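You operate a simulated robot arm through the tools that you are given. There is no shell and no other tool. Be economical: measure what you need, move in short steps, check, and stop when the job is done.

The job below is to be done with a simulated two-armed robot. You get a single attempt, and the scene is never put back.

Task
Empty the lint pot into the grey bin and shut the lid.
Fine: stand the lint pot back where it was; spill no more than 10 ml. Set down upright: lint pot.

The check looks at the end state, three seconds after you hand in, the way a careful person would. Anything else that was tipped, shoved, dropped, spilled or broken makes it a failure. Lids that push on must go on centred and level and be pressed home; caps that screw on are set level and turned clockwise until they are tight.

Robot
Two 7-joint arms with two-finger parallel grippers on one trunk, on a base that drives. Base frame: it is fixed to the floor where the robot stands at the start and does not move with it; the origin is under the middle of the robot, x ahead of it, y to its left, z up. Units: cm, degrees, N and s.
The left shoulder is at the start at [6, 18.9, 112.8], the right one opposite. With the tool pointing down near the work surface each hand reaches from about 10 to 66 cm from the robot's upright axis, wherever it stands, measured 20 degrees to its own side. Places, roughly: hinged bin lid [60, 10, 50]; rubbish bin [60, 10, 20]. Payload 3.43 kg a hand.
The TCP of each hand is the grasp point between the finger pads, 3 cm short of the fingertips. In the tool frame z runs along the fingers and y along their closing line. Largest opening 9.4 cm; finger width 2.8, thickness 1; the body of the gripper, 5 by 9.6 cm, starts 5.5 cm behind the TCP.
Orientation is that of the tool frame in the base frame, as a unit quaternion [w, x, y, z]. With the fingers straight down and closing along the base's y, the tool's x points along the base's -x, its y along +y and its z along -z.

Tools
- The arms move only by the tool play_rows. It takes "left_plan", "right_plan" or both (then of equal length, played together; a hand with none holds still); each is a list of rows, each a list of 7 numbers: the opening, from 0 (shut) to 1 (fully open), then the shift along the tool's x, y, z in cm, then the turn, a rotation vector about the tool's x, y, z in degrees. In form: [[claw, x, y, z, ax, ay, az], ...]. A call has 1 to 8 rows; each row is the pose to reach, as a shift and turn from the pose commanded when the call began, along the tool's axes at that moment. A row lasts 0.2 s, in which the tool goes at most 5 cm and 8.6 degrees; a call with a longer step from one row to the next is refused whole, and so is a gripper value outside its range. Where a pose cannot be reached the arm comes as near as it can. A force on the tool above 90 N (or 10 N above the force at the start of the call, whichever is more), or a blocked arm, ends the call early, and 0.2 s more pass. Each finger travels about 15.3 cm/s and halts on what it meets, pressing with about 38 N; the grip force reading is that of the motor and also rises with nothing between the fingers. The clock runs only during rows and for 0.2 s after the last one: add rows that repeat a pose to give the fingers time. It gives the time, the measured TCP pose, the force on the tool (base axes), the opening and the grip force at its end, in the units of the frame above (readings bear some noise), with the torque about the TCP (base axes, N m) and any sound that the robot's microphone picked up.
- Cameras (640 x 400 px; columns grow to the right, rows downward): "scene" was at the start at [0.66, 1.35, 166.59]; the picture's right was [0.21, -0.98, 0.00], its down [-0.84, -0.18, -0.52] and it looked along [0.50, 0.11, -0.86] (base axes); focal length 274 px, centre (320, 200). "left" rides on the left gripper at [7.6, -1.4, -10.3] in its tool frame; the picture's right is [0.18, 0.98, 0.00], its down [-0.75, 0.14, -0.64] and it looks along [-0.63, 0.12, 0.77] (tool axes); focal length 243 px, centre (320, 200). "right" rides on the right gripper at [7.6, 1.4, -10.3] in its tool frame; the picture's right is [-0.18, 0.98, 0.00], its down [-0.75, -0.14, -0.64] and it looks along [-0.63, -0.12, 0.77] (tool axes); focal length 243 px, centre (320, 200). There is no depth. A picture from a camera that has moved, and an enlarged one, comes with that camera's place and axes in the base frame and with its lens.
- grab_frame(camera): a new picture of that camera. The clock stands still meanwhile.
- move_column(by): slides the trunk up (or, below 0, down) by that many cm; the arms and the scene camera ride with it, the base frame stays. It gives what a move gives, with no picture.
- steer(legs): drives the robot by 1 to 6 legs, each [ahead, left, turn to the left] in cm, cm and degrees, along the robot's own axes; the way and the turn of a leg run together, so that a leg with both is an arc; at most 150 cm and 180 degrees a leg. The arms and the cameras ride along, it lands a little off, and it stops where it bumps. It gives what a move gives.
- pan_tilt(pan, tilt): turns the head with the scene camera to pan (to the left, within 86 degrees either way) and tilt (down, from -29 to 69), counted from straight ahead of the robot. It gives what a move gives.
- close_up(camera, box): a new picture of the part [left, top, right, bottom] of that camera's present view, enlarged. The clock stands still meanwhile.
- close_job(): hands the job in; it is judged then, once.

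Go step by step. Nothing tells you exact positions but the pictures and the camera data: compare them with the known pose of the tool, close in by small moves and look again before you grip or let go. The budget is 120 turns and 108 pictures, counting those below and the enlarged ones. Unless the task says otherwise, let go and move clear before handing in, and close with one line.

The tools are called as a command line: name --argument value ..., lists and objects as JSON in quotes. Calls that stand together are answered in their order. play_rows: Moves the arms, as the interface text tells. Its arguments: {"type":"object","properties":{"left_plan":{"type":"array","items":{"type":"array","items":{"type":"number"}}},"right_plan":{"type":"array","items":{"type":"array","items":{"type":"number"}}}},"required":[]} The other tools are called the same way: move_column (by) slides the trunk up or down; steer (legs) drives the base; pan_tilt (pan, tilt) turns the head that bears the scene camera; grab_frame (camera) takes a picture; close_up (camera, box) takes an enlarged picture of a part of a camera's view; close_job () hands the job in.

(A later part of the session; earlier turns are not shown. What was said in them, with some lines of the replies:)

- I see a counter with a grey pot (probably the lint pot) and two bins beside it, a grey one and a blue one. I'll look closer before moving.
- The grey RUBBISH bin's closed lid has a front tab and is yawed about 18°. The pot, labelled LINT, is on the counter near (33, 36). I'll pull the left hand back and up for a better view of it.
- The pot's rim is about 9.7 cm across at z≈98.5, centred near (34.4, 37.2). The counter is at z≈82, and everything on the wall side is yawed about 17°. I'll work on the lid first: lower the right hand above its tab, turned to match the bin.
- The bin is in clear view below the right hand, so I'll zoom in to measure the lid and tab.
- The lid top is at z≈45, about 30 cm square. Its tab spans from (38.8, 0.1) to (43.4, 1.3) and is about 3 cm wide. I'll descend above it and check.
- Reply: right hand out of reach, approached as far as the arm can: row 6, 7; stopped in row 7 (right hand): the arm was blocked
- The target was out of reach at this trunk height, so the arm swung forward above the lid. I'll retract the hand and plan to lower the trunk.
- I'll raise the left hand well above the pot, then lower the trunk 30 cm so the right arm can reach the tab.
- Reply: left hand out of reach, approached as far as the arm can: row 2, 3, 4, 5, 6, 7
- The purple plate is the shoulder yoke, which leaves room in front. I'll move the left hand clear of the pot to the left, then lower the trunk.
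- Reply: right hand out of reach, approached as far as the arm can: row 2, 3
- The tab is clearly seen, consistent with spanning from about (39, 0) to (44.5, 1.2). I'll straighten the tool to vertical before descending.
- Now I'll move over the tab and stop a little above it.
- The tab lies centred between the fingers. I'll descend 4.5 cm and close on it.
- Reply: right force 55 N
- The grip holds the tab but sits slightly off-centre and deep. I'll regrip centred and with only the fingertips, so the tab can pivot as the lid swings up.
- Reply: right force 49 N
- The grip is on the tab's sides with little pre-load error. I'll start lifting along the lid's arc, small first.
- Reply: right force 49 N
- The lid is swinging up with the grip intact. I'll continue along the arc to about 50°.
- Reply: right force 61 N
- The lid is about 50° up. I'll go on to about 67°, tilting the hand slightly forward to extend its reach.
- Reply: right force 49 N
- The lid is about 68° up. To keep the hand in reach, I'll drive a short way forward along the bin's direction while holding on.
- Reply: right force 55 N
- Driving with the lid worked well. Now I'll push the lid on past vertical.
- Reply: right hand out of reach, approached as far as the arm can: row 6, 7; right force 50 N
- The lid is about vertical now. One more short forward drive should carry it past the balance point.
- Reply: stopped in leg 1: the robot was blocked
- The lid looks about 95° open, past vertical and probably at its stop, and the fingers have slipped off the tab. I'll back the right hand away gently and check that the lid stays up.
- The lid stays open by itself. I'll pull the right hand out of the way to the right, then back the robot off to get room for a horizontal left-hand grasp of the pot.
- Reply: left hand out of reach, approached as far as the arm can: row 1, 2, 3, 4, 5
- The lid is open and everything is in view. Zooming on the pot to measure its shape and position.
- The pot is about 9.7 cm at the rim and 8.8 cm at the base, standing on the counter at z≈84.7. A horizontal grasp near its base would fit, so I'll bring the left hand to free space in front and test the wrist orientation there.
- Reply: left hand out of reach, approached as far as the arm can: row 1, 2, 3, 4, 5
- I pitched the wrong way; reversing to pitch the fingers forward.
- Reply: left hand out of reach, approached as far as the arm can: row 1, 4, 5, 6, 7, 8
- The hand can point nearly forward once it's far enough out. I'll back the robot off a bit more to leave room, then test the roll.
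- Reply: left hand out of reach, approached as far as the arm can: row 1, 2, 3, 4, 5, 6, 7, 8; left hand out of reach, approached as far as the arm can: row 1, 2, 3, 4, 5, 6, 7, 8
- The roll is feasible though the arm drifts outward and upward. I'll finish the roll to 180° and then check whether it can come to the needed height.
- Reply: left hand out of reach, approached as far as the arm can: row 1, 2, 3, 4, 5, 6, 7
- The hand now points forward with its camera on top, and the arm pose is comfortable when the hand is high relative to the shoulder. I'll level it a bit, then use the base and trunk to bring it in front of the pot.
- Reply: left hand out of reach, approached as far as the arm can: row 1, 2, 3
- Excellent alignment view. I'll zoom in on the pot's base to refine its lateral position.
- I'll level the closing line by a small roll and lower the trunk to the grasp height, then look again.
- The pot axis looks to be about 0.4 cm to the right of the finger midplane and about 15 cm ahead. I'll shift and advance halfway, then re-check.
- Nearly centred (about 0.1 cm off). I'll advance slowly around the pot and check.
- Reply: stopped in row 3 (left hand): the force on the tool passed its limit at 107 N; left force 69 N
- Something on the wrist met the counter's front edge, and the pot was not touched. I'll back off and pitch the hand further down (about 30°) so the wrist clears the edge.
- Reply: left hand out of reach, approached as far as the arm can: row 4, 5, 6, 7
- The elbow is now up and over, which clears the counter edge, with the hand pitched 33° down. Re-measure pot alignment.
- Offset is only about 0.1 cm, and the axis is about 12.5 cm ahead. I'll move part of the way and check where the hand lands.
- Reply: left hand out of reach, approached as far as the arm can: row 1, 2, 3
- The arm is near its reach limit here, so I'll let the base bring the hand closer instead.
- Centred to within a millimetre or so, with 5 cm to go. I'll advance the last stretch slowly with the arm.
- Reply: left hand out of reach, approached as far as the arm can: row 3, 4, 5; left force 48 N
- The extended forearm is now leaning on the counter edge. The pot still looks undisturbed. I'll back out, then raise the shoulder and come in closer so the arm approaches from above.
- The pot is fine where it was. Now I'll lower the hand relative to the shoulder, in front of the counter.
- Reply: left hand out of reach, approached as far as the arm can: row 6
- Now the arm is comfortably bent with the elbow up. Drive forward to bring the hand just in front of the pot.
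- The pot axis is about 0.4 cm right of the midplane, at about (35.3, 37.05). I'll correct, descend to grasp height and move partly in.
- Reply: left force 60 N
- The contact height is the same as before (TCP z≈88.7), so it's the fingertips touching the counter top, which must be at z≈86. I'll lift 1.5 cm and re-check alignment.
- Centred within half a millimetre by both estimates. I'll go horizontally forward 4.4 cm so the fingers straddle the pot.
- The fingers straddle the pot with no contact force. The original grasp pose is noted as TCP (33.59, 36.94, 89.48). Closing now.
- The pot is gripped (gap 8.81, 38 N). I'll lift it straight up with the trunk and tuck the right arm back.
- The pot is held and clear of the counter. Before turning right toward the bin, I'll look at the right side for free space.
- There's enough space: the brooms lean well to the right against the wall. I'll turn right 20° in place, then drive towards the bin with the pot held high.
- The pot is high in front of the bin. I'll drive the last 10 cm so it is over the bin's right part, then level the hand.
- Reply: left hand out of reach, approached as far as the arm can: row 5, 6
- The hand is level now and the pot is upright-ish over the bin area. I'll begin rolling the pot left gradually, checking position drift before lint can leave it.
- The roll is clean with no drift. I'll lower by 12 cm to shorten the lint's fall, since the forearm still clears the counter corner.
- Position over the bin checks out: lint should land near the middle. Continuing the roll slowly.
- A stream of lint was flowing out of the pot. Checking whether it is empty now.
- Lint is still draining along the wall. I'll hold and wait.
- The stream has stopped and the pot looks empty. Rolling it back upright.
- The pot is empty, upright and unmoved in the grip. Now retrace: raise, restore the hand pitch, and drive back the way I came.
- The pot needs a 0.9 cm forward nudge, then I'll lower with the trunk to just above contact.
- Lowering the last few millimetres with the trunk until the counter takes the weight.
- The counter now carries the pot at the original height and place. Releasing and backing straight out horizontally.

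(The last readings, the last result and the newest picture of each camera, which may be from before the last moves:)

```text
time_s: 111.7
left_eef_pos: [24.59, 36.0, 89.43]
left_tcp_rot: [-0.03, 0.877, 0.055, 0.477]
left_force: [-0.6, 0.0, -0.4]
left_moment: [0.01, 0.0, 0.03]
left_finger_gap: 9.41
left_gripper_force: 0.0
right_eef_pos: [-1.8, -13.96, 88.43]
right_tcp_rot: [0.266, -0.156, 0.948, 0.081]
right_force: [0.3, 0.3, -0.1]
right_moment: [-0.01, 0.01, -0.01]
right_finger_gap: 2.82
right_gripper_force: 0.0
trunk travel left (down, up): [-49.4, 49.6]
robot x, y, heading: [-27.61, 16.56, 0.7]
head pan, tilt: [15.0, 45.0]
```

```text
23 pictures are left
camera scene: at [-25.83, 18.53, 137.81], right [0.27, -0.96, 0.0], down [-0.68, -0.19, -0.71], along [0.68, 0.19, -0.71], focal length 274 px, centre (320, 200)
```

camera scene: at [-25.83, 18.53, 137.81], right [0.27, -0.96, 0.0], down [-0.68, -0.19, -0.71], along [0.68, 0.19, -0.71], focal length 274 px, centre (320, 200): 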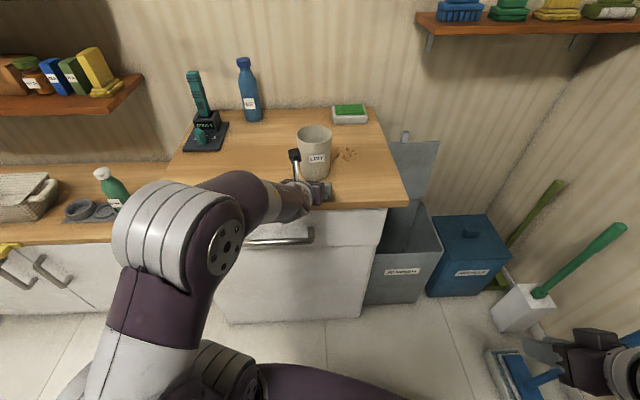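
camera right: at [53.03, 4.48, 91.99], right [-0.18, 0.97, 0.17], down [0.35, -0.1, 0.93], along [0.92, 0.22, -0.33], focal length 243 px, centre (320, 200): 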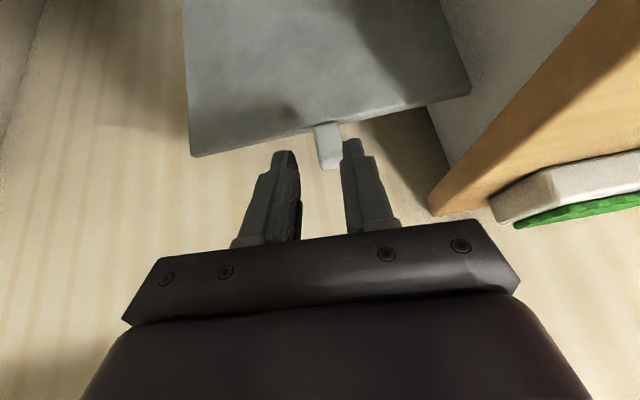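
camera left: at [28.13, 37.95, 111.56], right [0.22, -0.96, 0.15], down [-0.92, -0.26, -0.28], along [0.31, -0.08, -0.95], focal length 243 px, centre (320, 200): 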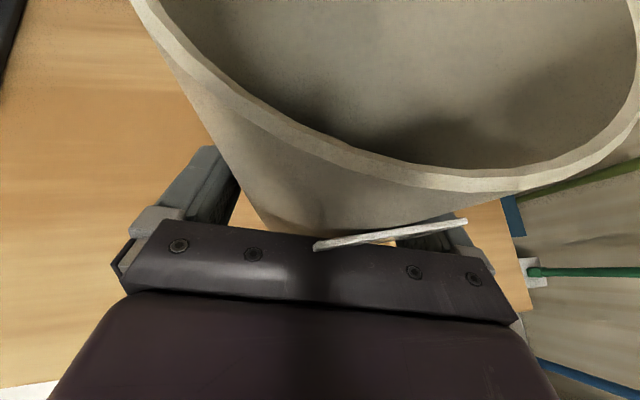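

The pot stands back in its place, and the hand is clear. Next is closing the lid with the right arm, so first I back off and fold the left arm back to its earlier tucked pose.

steer --legs '[[-24, 0, 0]]'

play_rows --left_plan '[[1, 0, 0, 0, 0, 8, 0], [1, 0, 0, 0, 0, 16, 0], [1, 0, 0, 0, 0, 24, 0]]'

play_rows --left_plan '[[1, 0, 0, 0, 0, 0, -8], [1, 0, 0, 0, 0, 0, -16], [1, 0, 0, 0, 0, 0, -24], [1, 0, 0, 0, 0, 0, -32], [1, 0, 0, 0, 0, 0, -40], [1, 0, 0, 0, 0, 0, -48], [1, 0, 0, 0, 0, 0, -56], [1, 0, 0, 0, 0, 0, -64]]'

play_rows --left_plan '[[1, 0, 0, 0, 0, 0, -8], [1, 0, 0, 0, 0, 0, -16], [1, 0, 0, 0, 0, 0, -24], [1, 0, 0, 0, 0, 0, -32], [1, 0, 0, 0, 0, 0, -40], [1, 0, 0, 0, 0, 0, -48], [1, 0, 0, 0, 0, 0, -56], [1, 0, 0, 0, 0, 0, -64]]'

play_rows --left_plan '[[1, 0, 0, 0, 0, 0, -8], [1, 0, 0, 0, 0, 0, -16], [1, 0, 0, 0, 0, 0, -24], [1, 0, 0, 0, 0, 0, -32], [1, 0, 0, 0, 0, 0, -40], [1, 0, 0, 0, 0, 0, -48]]'

```text
time_s: 113.5
left_eef_pos: [-0.58, 35.66, 89.5]
left_tcp_rot: [-0.029, 0.876, 0.054, 0.478]
left_force: [0.0, 0.3, 0.1]
left_moment: [0.01, 0.0, 0.0]
left_finger_gap: 9.41
left_gripper_force: 0.1
right_eef_pos: [-26.96, -14.14, 88.6]
right_tcp_rot: [0.265, -0.153, 0.949, 0.08]
right_force: [0.2, 0.1, -0.2]
right_moment: [0.02, -0.03, -0.03]
right_finger_gap: 2.81
right_gripper_force: 0.0
trunk travel left (down, up): [-49.4, 49.6]
robot x, y, heading: [-52.99, 16.54, 0.4]
head pan, tilt: [15.0, 45.0]
```

```text
time_s: 114.3
left_eef_pos: [-0.31, 35.39, 89.44]
left_tcp_rot: [-0.042, 0.758, 0.049, 0.649]
left_force: [-0.2, 0.8, 0.3]
left_moment: [0.02, -0.01, -0.01]
left_finger_gap: 9.36
left_gripper_force: 0.0
right_eef_pos: [-26.87, -14.24, 88.63]
right_tcp_rot: [0.265, -0.154, 0.949, 0.081]
right_force: [0.0, 0.4, 0.6]
right_moment: [0.0, -0.02, 0.02]
right_finger_gap: 2.81
right_gripper_force: 0.1
trunk travel left (down, up): [-49.4, 49.6]
robot x, y, heading: [-53.18, 16.38, 0.5]
head pan, tilt: [15.0, 45.0]
```

```text
time_s: 116.1
left_eef_pos: [-0.63, 35.26, 89.38]
left_tcp_rot: [0.308, 0.617, 0.445, 0.572]
left_force: [0.3, 0.4, 0.1]
left_moment: [0.0, -0.02, 0.02]
left_finger_gap: 9.41
left_gripper_force: 0.1
right_eef_pos: [-26.93, -14.26, 88.45]
right_tcp_rot: [0.265, -0.154, 0.948, 0.08]
right_force: [0.4, 0.2, 0.5]
right_moment: [-0.01, 0.02, -0.02]
right_finger_gap: 2.82
right_gripper_force: 0.1
trunk travel left (down, up): [-49.4, 49.6]
robot x, y, heading: [-52.59, 16.38, 0.5]
head pan, tilt: [15.0, 45.0]
```

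```text
time_s: 117.9
left_eef_pos: [-0.49, 35.47, 89.39]
left_tcp_rot: [0.564, 0.287, 0.704, 0.322]
left_force: [-0.3, -0.3, -0.7]
left_moment: [-0.03, 0.0, -0.02]
left_finger_gap: 9.37
left_gripper_force: 0.1
right_eef_pos: [-26.9, -14.33, 88.56]
right_tcp_rot: [0.264, -0.154, 0.949, 0.08]
right_force: [0.2, 0.5, -0.8]
right_moment: [0.0, 0.0, -0.01]
right_finger_gap: 2.82
right_gripper_force: 0.1
trunk travel left (down, up): [-49.4, 49.6]
robot x, y, heading: [-52.95, 16.44, 0.4]
head pan, tilt: [15.0, 45.0]
```

```text
time_s: 119.3
left_eef_pos: [-0.3, 35.35, 89.46]
left_tcp_rot: [0.646, -0.023, 0.76, 0.064]
left_force: [0.6, 0.9, -0.2]
left_moment: [0.01, -0.04, -0.01]
left_finger_gap: 9.39
left_gripper_force: 0.1
right_eef_pos: [-26.88, -14.2, 88.54]
right_tcp_rot: [0.264, -0.155, 0.949, 0.081]
right_force: [-0.5, -0.4, 0.6]
right_moment: [-0.01, -0.01, 0.0]
right_finger_gap: 2.81
right_gripper_force: 0.0
trunk travel left (down, up): [-49.4, 49.6]
robot x, y, heading: [-52.94, 16.34, 0.6]
head pan, tilt: [15.0, 45.0]
```

Roll undone without drift. Now pitch the left hand down and pull it back to the side.

play_rows --left_plan '[[1, -1, 1.5, -2, 0, 8, 0], [1, -2, 3, -4, 0, 16, 0], [1, -3, 4.5, -6, 0, 24, 0], [1, -4, 6, -8, 0, 32, 0], [1, -4, 8, -10, 0, 40, 0], [1, -4, 10, -12, 0, 48, 0], [1, -4, 12, -14, 0, 56, 0], [1, -4, 14, -16, 0, 64, 0]]'

play_rows --left_plan '[[1, 3, 2, 0, 0, 6, 0], [1, 6, 4, 0, 0, 12, 0], [1, 9, 6, 0, 0, 17, 0], [1, 12, 8, 0, 0, 17, 0], [1, 15, 10, 0, 0, 17, 0], [1, 17, 11, 0, 0, 17, 0]]'

grab_frame --camera "scene"

```text
time_s: 121.1
left_eef_pos: [-17.17, 47.08, 96.75]
left_tcp_rot: [0.146, -0.051, 0.987, 0.041]
left_force: [-0.3, 0.1, -0.1]
left_moment: [-0.03, -0.02, 0.03]
left_finger_gap: 9.41
left_gripper_force: 0.1
left hand out of reach, approached as far as the arm can: row 5, 6
right_eef_pos: [-26.95, -14.18, 88.52]
right_tcp_rot: [0.265, -0.154, 0.948, 0.081]
right_force: [-0.4, -0.1, -0.1]
right_moment: [0.01, -0.01, 0.0]
right_finger_gap: 2.83
right_gripper_force: 0.0
trunk travel left (down, up): [-49.4, 49.6]
robot x, y, heading: [-52.65, 16.44, 0.5]
head pan, tilt: [15.0, 45.0]
```

```text
time_s: 122.5
left_eef_pos: [-34.34, 56.72, 92.51]
left_tcp_rot: [-0.001, -0.057, 0.998, 0.035]
left_force: [1.1, 0.3, 1.1]
left_moment: [-0.02, -0.04, -0.01]
left_finger_gap: 9.37
left_gripper_force: 0.1
left hand out of reach, approached as far as the arm can: row 2, 3, 4, 5
right_eef_pos: [-26.97, -14.3, 88.46]
right_tcp_rot: [0.266, -0.154, 0.948, 0.08]
right_force: [0.2, -0.2, 0.5]
right_moment: [-0.01, 0.04, 0.03]
right_finger_gap: 2.82
right_gripper_force: 0.1
trunk travel left (down, up): [-49.4, 49.6]
robot x, y, heading: [-52.94, 16.47, 0.1]
head pan, tilt: [15.0, 45.0]
```

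```text
22 pictures are left
camera scene: at [-50.99, 18.27, 137.82], right [0.27, -0.96, 0.0], down [-0.68, -0.19, -0.71], along [0.68, 0.19, -0.71], focal length 274 px, centre (320, 200)
```

scene: 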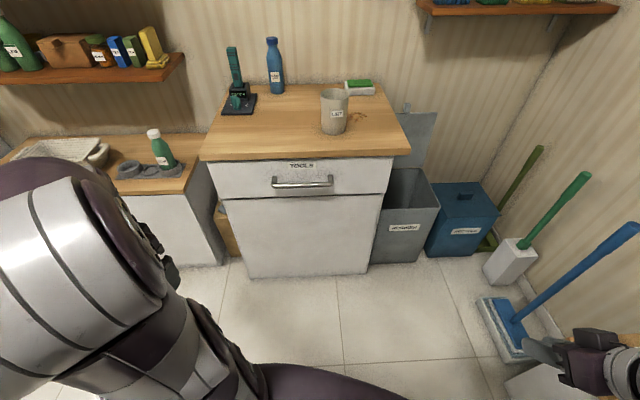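

The scene looks right: pot in place, lid still open. I'll bring the right hand forward at height and nudge the left further aside.

play_rows --right_plan '[[0.6, -3.57, 1.88, 1.7, 0, 0, 0], [0.6, -7.1, 3.8, 3.4, 0, 0, 0], [0.6, -10.7, 5.6, 5.1, 0, 0, 0], [0.6, -14.3, 7.5, 6.8, 0, 0, 0], [0.6, -17.8, 9.4, 8.5, 0, 0, 0], [0.6, -21.4, 11.3, 10.2, 0, 0, 0], [0.6, -25, 13.2, 11.9, 0, 0, 0], [0.6, -28.5, 15, 13.6, 0, 0, 0]]' --left_plan '[[1, 1, 1, 0, 0, 0, 0], [1, 2, 2, 0, 0, 0, 0], [1, 3, 3, 0, 0, 0, 0], [1, 3, 4, 0, 0, 0, 0], [1, 3, 4, 0, 0, 0, 0], [1, 3, 4, 0, 0, 0, 0], [1, 3, 4, 0, 0, 0, 0], [1, 3, 4, 0, 0, 0, 0]]'

play_rows --right_plan '[[0.6, -3.57, 1.88, 1.7, 0, 0, 0], [0.6, -7.1, 3.8, 3.4, 0, 0, 0], [0.6, -10.7, 5.6, 5.1, 0, 0, 0], [0.6, -14.3, 7.5, 6.8, 0, 0, 0]]'

steer --legs '[[36, -14.6, 0]]'

grab_frame --camera "scene"

```text
time_s: 124.3
left_eef_pos: [-37.8, 60.31, 92.69]
left_tcp_rot: [-0.002, -0.056, 0.998, 0.035]
left_force: [-0.4, -0.5, -0.1]
left_moment: [-0.02, -0.03, 0.0]
left_finger_gap: 9.41
left_gripper_force: 0.0
right_eef_pos: [-2.14, 10.21, 93.09]
right_tcp_rot: [0.265, -0.155, 0.948, 0.081]
right_force: [0.9, 0.5, -0.4]
right_moment: [0.0, -0.01, -0.01]
right_finger_gap: 5.66
right_gripper_force: 0.0
trunk travel left (down, up): [-49.4, 49.6]
robot x, y, heading: [-52.95, 16.13, 0.5]
head pan, tilt: [15.0, 45.0]
```

```text
time_s: 125.3
left_eef_pos: [-37.81, 60.23, 92.57]
left_tcp_rot: [-0.002, -0.056, 0.998, 0.034]
left_force: [0.5, 0.0, 0.3]
left_moment: [-0.07, 0.03, 0.0]
left_finger_gap: 9.41
left_gripper_force: 0.0
right_eef_pos: [10.19, 22.46, 95.36]
right_tcp_rot: [0.263, -0.155, 0.949, 0.081]
right_force: [0.1, 0.2, 0.1]
right_moment: [-0.01, 0.01, 0.01]
right_finger_gap: 5.64
right_gripper_force: 0.0
trunk travel left (down, up): [-49.4, 49.6]
robot x, y, heading: [-52.47, 16.52, 0.6]
head pan, tilt: [15.0, 45.0]
```

```text
time_s: 127.8
left_eef_pos: [-1.89, 45.83, 92.76]
left_tcp_rot: [-0.002, -0.06, 0.998, 0.034]
left_force: [0.7, 0.4, 0.7]
left_moment: [0.0, 0.02, 0.01]
left_finger_gap: 9.41
left_gripper_force: 0.1
right_eef_pos: [46.26, 8.27, 95.51]
right_tcp_rot: [0.265, -0.158, 0.948, 0.082]
right_force: [0.8, -0.5, -0.3]
right_moment: [0.01, 0.02, 0.03]
right_finger_gap: 5.65
right_gripper_force: 0.0
trunk travel left (down, up): [-49.4, 49.6]
robot x, y, heading: [-16.52, 1.82, 0.8]
head pan, tilt: [15.0, 45.0]
```

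```text
21 pictures are left
camera scene: at [-14.61, 3.73, 137.81], right [0.27, -0.96, 0.0], down [-0.68, -0.19, -0.71], along [0.68, 0.19, -0.71], focal length 274 px, centre (320, 200)
```

scene: 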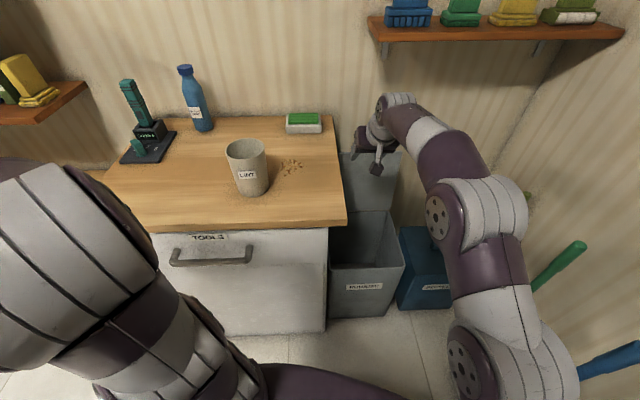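

Drive forward until the right hand is just short of, and above, the lid tab.

steer --legs '[[21.5, 0, -0.6]]'

grab_frame --camera "right"

```text
time_s: 129.4
left_eef_pos: [20.57, 45.7, 92.63]
left_tcp_rot: [-0.002, -0.051, 0.998, 0.035]
left_force: [0.5, 0.4, -0.1]
left_moment: [0.0, -0.02, -0.01]
left_finger_gap: 9.4
left_gripper_force: 0.0
right_eef_pos: [67.89, 7.39, 95.36]
right_tcp_rot: [0.265, -0.149, 0.949, 0.08]
right_force: [0.1, -0.6, 0.0]
right_moment: [-0.02, 0.0, 0.02]
right_finger_gap: 5.65
right_gripper_force: 0.0
trunk travel left (down, up): [-49.4, 49.6]
robot x, y, heading: [4.77, 1.65, -0.3]
head pan, tilt: [15.0, 45.0]
```

```text
20 pictures are left
camera right: at [56.35, 4.42, 100.31], right [-0.17, 0.97, 0.17], down [0.35, -0.1, 0.93], along [0.92, 0.22, -0.33], focal length 243 px, centre (320, 200)
```

right: 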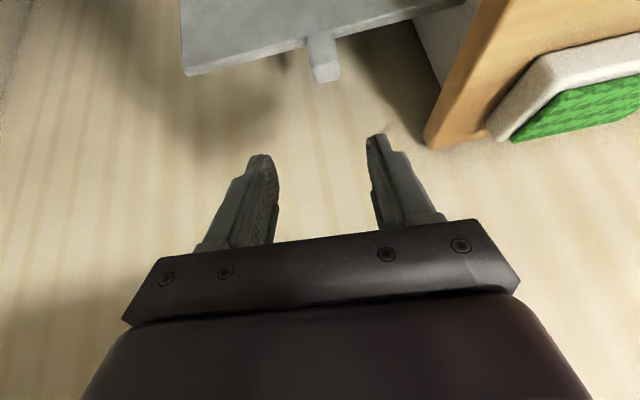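

The tab tip is near (75.2, 12.0, 80.4). I'll lower the trunk slightly and move in so the fingers straddle the tab, checking halfway.

move_column --by -2.6

play_rows --right_plan '[[0.65, 0.2, 0.4, 3, 0, 0, 0], [0.65, 0.4, 0.8, 6, 0, 0, 0], [0.65, 0.5, 1.0, 9, 0, 0, 0], [0.65, 0.5, 1.0, 9, 0, 0, 0]]'

grab_frame --camera "right"

```text
time_s: 130.2
left_eef_pos: [20.41, 45.61, 90.15]
left_tcp_rot: [-0.001, -0.051, 0.998, 0.035]
left_force: [-0.4, 0.5, -0.1]
left_moment: [0.01, 0.0, 0.05]
left_finger_gap: 9.41
left_gripper_force: 0.1
right_eef_pos: [67.92, 7.38, 92.88]
right_tcp_rot: [0.265, -0.15, 0.949, 0.08]
right_force: [0.4, 0.0, 0.3]
right_moment: [-0.01, 0.0, 0.03]
right_finger_gap: 5.64
right_gripper_force: 0.1
trunk travel left (down, up): [-46.8, 52.2]
robot x, y, heading: [5.21, 2.11, -0.3]
head pan, tilt: [15.0, 45.0]
```

```text
time_s: 131.2
left_eef_pos: [20.5, 45.7, 90.14]
left_tcp_rot: [-0.001, -0.051, 0.998, 0.035]
left_force: [-0.6, 0.0, 0.1]
left_moment: [-0.01, -0.04, -0.02]
left_finger_gap: 9.41
left_gripper_force: 0.1
right_eef_pos: [71.56, 10.32, 84.99]
right_tcp_rot: [0.266, -0.15, 0.949, 0.08]
right_force: [-0.9, 0.2, 0.4]
right_moment: [0.06, 0.04, 0.0]
right_finger_gap: 6.12
right_gripper_force: 0.1
trunk travel left (down, up): [-46.8, 52.2]
robot x, y, heading: [5.09, 1.98, 0.0]
head pan, tilt: [15.0, 45.0]
```

```text
19 pictures are left
camera right: at [59.8, 7.4, 89.9], right [-0.17, 0.97, 0.17], down [0.35, -0.1, 0.93], along [0.92, 0.22, -0.32], focal length 243 px, centre (320, 200)
```

right: 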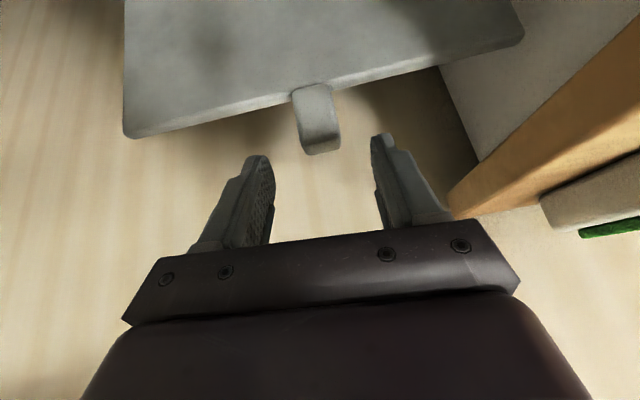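

Centred. Moving the last 4.5 cm in and closing on the tab.

play_rows --right_plan '[[0.65, 0.2, 0.1, 2, 0, 0, 0], [0.65, 0.45, 0.1, 4.4, 0, 0, 0], [0.5, 0.45, 0.1, 4.4, 0, 0, 0], [0.25, 0.45, 0.1, 4.4, 0, 0, 0], [0.15, 0.45, 0.1, 4.4, 0, 0, 0], [0.15, 0.45, 0.1, 4.4, 0, 0, 0]]'

grab_frame --camera "right"

```text
time_s: 132.6
left_eef_pos: [20.48, 45.56, 89.98]
left_tcp_rot: [-0.001, -0.052, 0.998, 0.035]
left_force: [0.3, 0.6, -0.6]
left_moment: [0.0, 0.01, -0.04]
left_finger_gap: 9.4
left_gripper_force: 0.0
right_eef_pos: [73.28, 11.35, 81.15]
right_tcp_rot: [0.265, -0.15, 0.949, 0.079]
right_force: [2.2, -4.9, 0.6]
right_moment: [-1.7, -0.69, -0.14]
right_finger_gap: 2.96
right_gripper_force: 45.3
trunk travel left (down, up): [-46.8, 52.2]
robot x, y, heading: [5.09, 1.89, -0.0]
head pan, tilt: [15.0, 45.0]
```

```text
18 pictures are left
camera right: at [61.65, 8.36, 85.94], right [-0.17, 0.97, 0.17], down [0.35, -0.1, 0.93], along [0.92, 0.22, -0.32], focal length 243 px, centre (320, 200)
```

right: 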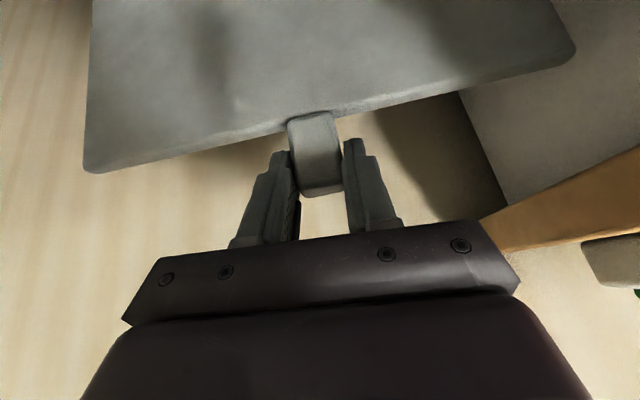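

The tab is firmly gripped. Now I'll pull the lid back along the arc, retracing how it was opened.

play_rows --right_plan '[[0.15, 1.95, 0, -1.2, 0, 2, 0], [0.15, 4.0, 0, -2.3, 0, 4, 0], [0.15, 6.0, 0, -3.2, 0, 6, 0], [0.15, 8.1, 0, -4.0, 0, 8, 0], [0.15, 10.3, 0, -4.65, 0, 10.5, 0], [0.15, 12.6, 0, -5.1, 0, 13, 0], [0.15, 12.6, 0, -5.1, 0, 13, 0]]'

grab_frame --camera "right"

```text
time_s: 134.2
left_eef_pos: [20.03, 45.61, 90.26]
left_tcp_rot: [0.002, -0.052, 0.998, 0.035]
left_force: [0.4, -1.1, 0.5]
left_moment: [-0.01, 0.0, 0.0]
left_finger_gap: 9.4
left_gripper_force: 0.0
right_eef_pos: [60.36, 7.07, 79.66]
right_tcp_rot: [0.162, -0.158, 0.972, 0.063]
right_force: [-12.9, -7.0, 49.7]
right_moment: [0.39, -0.85, 0.06]
right_finger_gap: 2.98
right_gripper_force: 44.8
trunk travel left (down, up): [-46.8, 52.2]
robot x, y, heading: [5.04, 1.66, 0.1]
head pan, tilt: [15.0, 45.0]
```

```text
17 pictures are left
camera right: at [49.81, 4.26, 86.81], right [-0.16, 0.98, 0.13], down [0.53, -0.03, 0.85], along [0.83, 0.2, -0.52], focal length 243 px, centre (320, 200)
```

right: 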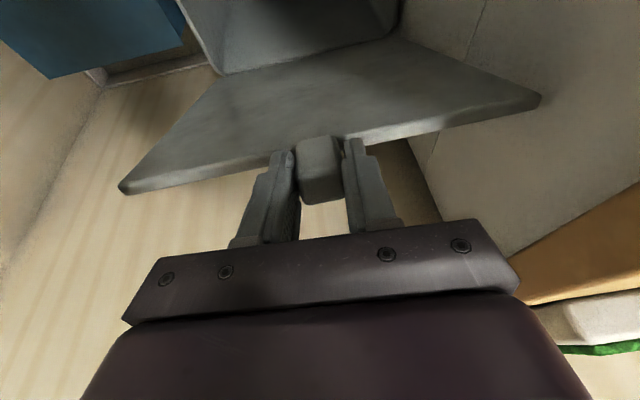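

play_rows --right_plan '[[0.15, 1.75, 0, -0.25, 0, 2, 0], [0.15, 3.5, 0, -0.2, 0, 4.5, 0], [0.15, 5.2, 0, 0.1, 0, 6.5, 0], [0.15, 6.9, 0, 0.53, 0, 9, 0], [0.15, 8.6, 0, 1.05, 0, 11, 0], [0.15, 10.25, 0, 1.7, 0, 13.5, 0], [0.15, 11.8, 0, 2.45, 0, 16, 0], [0.15, 13.3, 0, 3.24, 0, 18.5, 0]]'

grab_frame --camera "right"

```text
time_s: 135.5
left_eef_pos: [19.83, 45.42, 90.21]
left_tcp_rot: [0.002, -0.05, 0.998, 0.035]
left_force: [-0.1, 0.2, 0.5]
left_moment: [-0.01, 0.01, -0.05]
left_finger_gap: 9.42
left_gripper_force: 0.2
right_eef_pos: [52.19, 4.28, 75.79]
right_tcp_rot: [0.061, -0.165, 0.983, 0.046]
right_force: [-28.2, -18.8, 51.1]
right_moment: [0.38, -0.52, 1.16]
right_finger_gap: 3.05
right_gripper_force: 14.2
trunk travel left (down, up): [-46.8, 52.2]
robot x, y, heading: [5.54, 1.91, -0.3]
head pan, tilt: [15.0, 45.0]
stopped in row 6 (right hand): the force on the tool passed its limit at 96 N (the readings are from after the stop); the commanded pose is now the measured one
```

```text
16 pictures are left
camera right: at [43.36, 1.98, 85.03], right [-0.15, 0.98, 0.09], down [0.69, 0.04, 0.73], along [0.71, 0.17, -0.68], focal length 243 px, centre (320, 200)
```

right: 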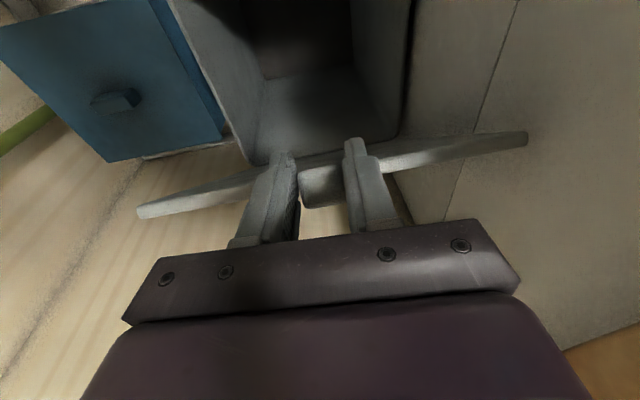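

The force limit tripped from a small path mismatch, but the tab is still held at about 53°. I'll carry on along a gentler path.

play_rows --right_plan '[[0.15, 1.45, 0, 0.8, 0, 1.7, 0], [0.15, 2.95, 0, 1.7, 0, 3.4, 0], [0.15, 4.4, 0, 2.8, 0, 5, 0], [0.15, 5.75, 0, 3.9, 0, 7, 0], [0.15, 7.1, 0, 5.2, 0, 7, 0], [0.15, 8.4, 0, 6.5, 0, 7, 0], [0.15, 8.4, 0, 6.5, 0, 7, 0]]'

grab_frame --camera "right"

```text
time_s: 137.1
left_eef_pos: [20.65, 45.37, 90.29]
left_tcp_rot: [-0.002, -0.052, 0.998, 0.037]
left_force: [0.4, 0.3, 0.7]
left_moment: [0.04, -0.01, -0.01]
left_finger_gap: 9.37
left_gripper_force: 0.1
right_eef_pos: [45.07, 2.2, 67.37]
right_tcp_rot: [-0.01, -0.165, 0.986, 0.037]
right_force: [18.9, -32.9, -9.0]
right_moment: [-0.11, 0.31, -0.3]
right_finger_gap: 3.51
right_gripper_force: 18.4
trunk travel left (down, up): [-46.8, 52.2]
robot x, y, heading: [5.12, 1.66, 0.0]
head pan, tilt: [15.0, 45.0]
```

```text
15 pictures are left
camera right: at [37.63, 0.27, 77.79], right [-0.15, 0.99, 0.07], down [0.78, 0.07, 0.62], along [0.61, 0.15, -0.78], focal length 243 px, centre (320, 200)
```

right: 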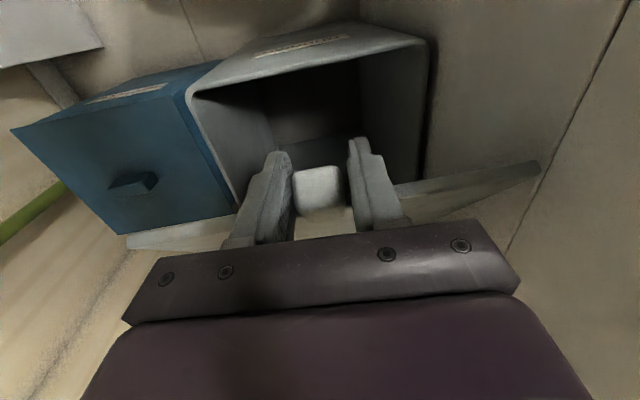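

The lid is at about 36° and lowering smoothly. Continuing down to nearly closed.

play_rows --right_plan '[[0.15, 1.4, 0.2, 2.8, 0, 0, 0], [0.15, 2.8, 0.2, 5.8, 0, 0, 0], [0.15, 4.0, 0.2, 8.9, 0, 0, 0], [0.15, 4.9, 0.2, 12.1, 0, 0, 0], [0.15, 5.4, 0.2, 15.5, 0, 0, 0], [0.15, 5.6, 0.2, 17.5, 0, 0, 0], [0.15, 5.6, 0.2, 17.5, 0, 0, 0]]'

grab_frame --camera "right"

```text
time_s: 138.7
left_eef_pos: [20.53, 45.2, 90.23]
left_tcp_rot: [-0.001, -0.051, 0.998, 0.037]
left_force: [0.0, 0.3, -0.1]
left_moment: [-0.01, 0.0, 0.03]
left_finger_gap: 9.41
left_gripper_force: 0.1
right_eef_pos: [39.23, 1.56, 49.85]
right_tcp_rot: [-0.009, -0.164, 0.986, 0.037]
right_force: [13.4, -77.9, 2.3]
right_moment: [-0.17, -0.85, -0.7]
right_finger_gap: 5.89
right_gripper_force: 38.9
trunk travel left (down, up): [-46.8, 52.2]
robot x, y, heading: [5.07, 1.89, -0.2]
head pan, tilt: [15.0, 45.0]
```

```text
14 pictures are left
camera right: at [31.81, -0.38, 60.3], right [-0.14, 0.99, 0.07], down [0.78, 0.07, 0.63], along [0.61, 0.15, -0.78], focal length 243 px, centre (320, 200)
```

right: 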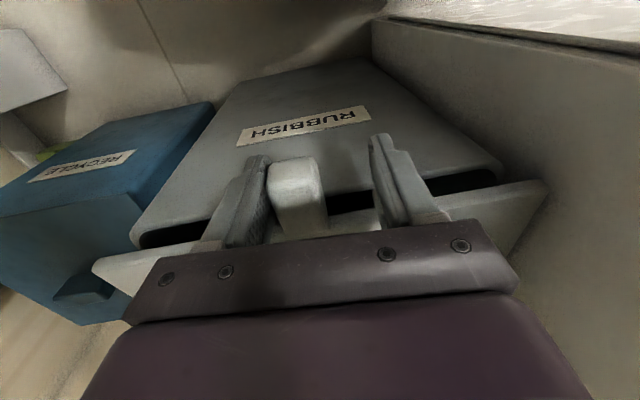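

The lid is nearly shut. I'll open the fingers, lift off and see whether it settles closed.

play_rows --right_plan '[[0.7, 0, 0, 0, 0, 0, 0], [0.9, 0, 0, 0, 0, 0, 0], [0.9, 0, 0, -2, 0, 0, 0], [0.9, 0, 0, -5, 0, 0, 0], [0.9, 0, 0, -9, 0, 0, 0], [0.9, 0, 0, -11, 0, 0, 0]]'

grab_frame --camera "right"

```text
time_s: 140.1
left_eef_pos: [20.54, 45.75, 90.1]
left_tcp_rot: [-0.001, -0.051, 0.998, 0.035]
left_force: [-0.7, 0.5, -0.2]
left_moment: [0.0, -0.01, -0.03]
left_finger_gap: 9.42
left_gripper_force: 0.0
right_eef_pos: [39.67, 1.04, 61.02]
right_tcp_rot: [-0.008, -0.165, 0.986, 0.036]
right_force: [1.4, 0.0, -1.0]
right_moment: [-0.03, -0.03, -0.03]
right_finger_gap: 8.47
right_gripper_force: 0.1
trunk travel left (down, up): [-46.8, 52.2]
robot x, y, heading: [5.02, 2.02, 0.3]
head pan, tilt: [15.0, 45.0]
```

```text
13 pictures are left
camera right: at [32.12, -0.71, 71.52], right [-0.15, 0.99, 0.07], down [0.78, 0.07, 0.63], along [0.61, 0.15, -0.78], focal length 243 px, centre (320, 200)
```

right: 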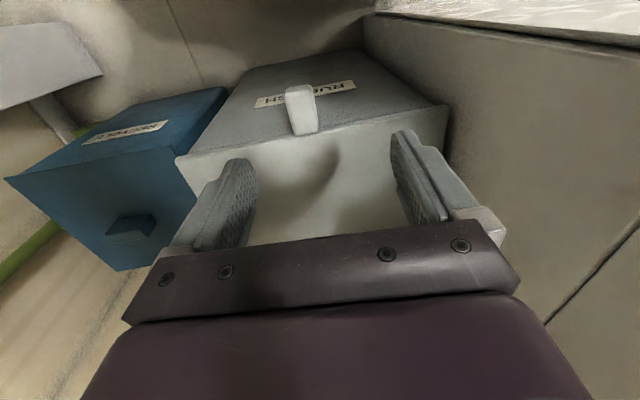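

The lid has dropped shut. I'll inspect the seam closely.

close_up --camera "right" --box '[160, 40, 460, 230]'

grab_frame --camera "scene"

```text
2.11 times, centred on (310, 135) of right
camera zoom: at [32.12, -0.71, 71.52], right [-0.15, 0.99, 0.07], down [0.78, 0.07, 0.63], along [0.61, 0.15, -0.78], focal length 511 px, centre (341, 337)
```

zoom: 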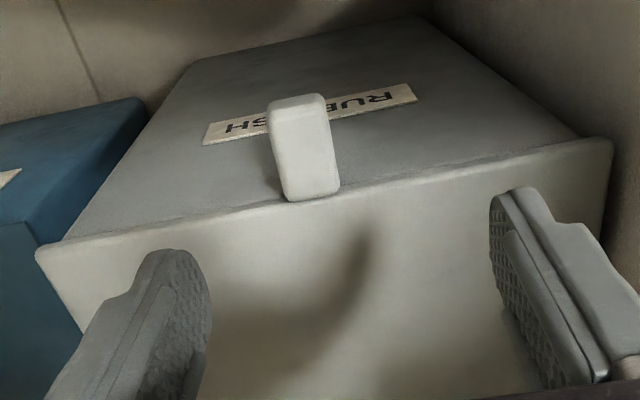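

```text
11 pictures are left
camera scene: at [6.96, 3.84, 135.21], right [0.26, -0.97, 0.0], down [-0.68, -0.18, -0.71], along [0.68, 0.18, -0.71], focal length 274 px, centre (320, 200)
```

scene: 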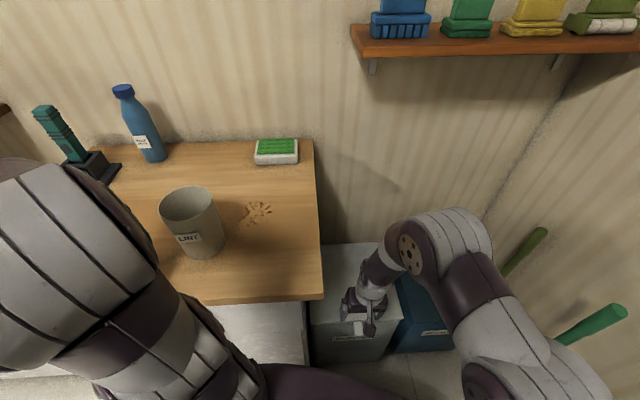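

The lid is shut flush and the pot stands in place. I'll raise slightly and back the robot away, then do a final check for spills.

move_column --by 4

steer --legs '[[-32, 0, 0]]'

grab_frame --camera "scene"

```text
time_s: 140.9
left_eef_pos: [20.52, 45.62, 94.01]
left_tcp_rot: [-0.001, -0.051, 0.998, 0.035]
left_force: [0.9, 0.2, 0.1]
left_moment: [-0.03, -0.05, -0.02]
left_finger_gap: 9.38
left_gripper_force: 0.1
right_eef_pos: [39.6, 1.31, 65.02]
right_tcp_rot: [-0.007, -0.166, 0.986, 0.035]
right_force: [-0.5, -0.1, 0.2]
right_moment: [0.0, 0.0, -0.01]
right_finger_gap: 8.46
right_gripper_force: 0.1
trunk travel left (down, up): [-50.8, 48.2]
robot x, y, heading: [4.73, 1.78, 0.3]
head pan, tilt: [15.0, 45.0]
```

```text
time_s: 143.1
left_eef_pos: [-12.57, 45.69, 94.05]
left_tcp_rot: [-0.001, -0.055, 0.998, 0.034]
left_force: [-1.0, 0.1, 0.1]
left_moment: [0.01, -0.04, 0.02]
left_finger_gap: 9.41
left_gripper_force: 0.0
right_eef_pos: [7.0, 1.46, 65.07]
right_tcp_rot: [-0.007, -0.169, 0.985, 0.035]
right_force: [-1.1, 0.4, 0.2]
right_moment: [0.0, -0.03, 0.0]
right_finger_gap: 8.46
right_gripper_force: 0.2
trunk travel left (down, up): [-50.8, 48.2]
robot x, y, heading: [-27.91, 2.0, 0.4]
head pan, tilt: [15.0, 45.0]
```

```text
10 pictures are left
camera scene: at [-25.75, 3.82, 139.22], right [0.26, -0.96, 0.0], down [-0.68, -0.19, -0.71], along [0.68, 0.19, -0.71], focal length 274 px, centre (320, 200)
```

scene: 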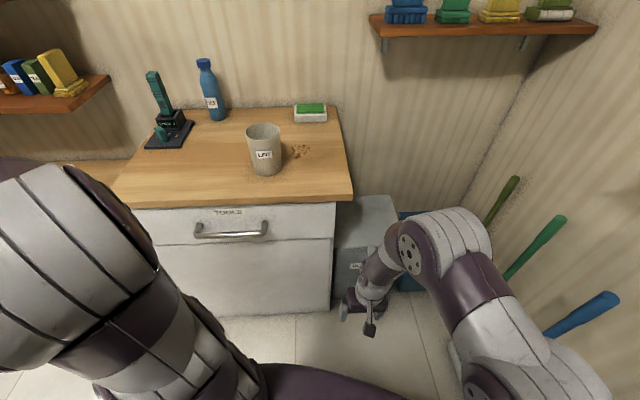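

close_up --camera "scene" --box '[220, 90, 340, 200]'

close_up --camera "scene" --box '[310, 180, 440, 340]'

```text
3.64 times, centred on (280, 145) of scene
camera zoom: at [-25.75, 3.82, 139.22], right [0.26, -0.96, 0.0], down [-0.68, -0.19, -0.71], along [0.68, 0.19, -0.71], focal length 995 px, centre (466, 400)
```

zoom: 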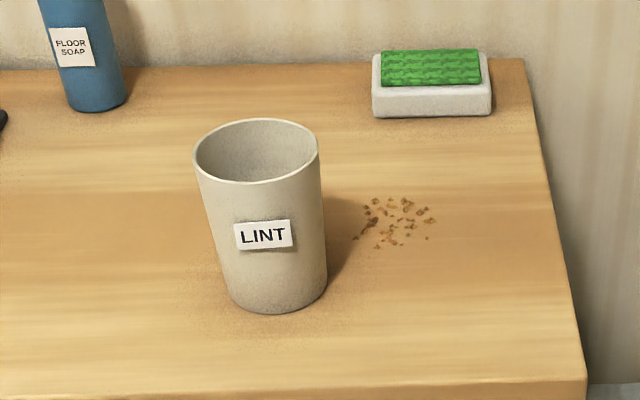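

```text
2.50 times, centred on (375, 260) of scene
camera zoom: at [-25.75, 3.82, 139.22], right [0.26, -0.96, 0.0], down [-0.68, -0.19, -0.71], along [0.68, 0.19, -0.71], focal length 684 px, centre (182, 50)
```

zoom: 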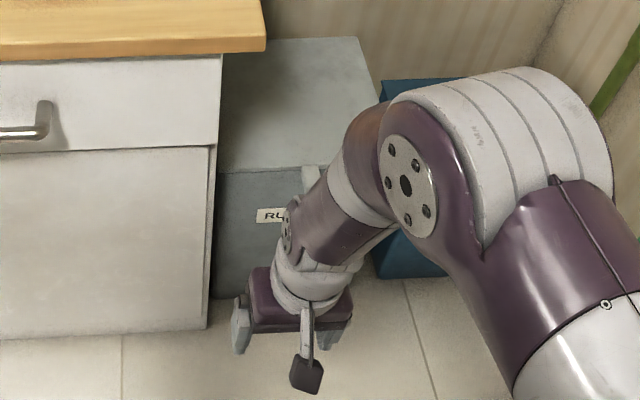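

The lint pot is upright in its original place, the rubbish bin's lid is shut, and I see no spill. Both hands are clear, so I'm handing in.

close_job

```text
The job is handed in.
```

I emptied the lint pot into the grey rubbish bin, stood it back upright where it was, and shut the lid. No spill shows in the final pictures, though the arm hid part of the floor by the bins.
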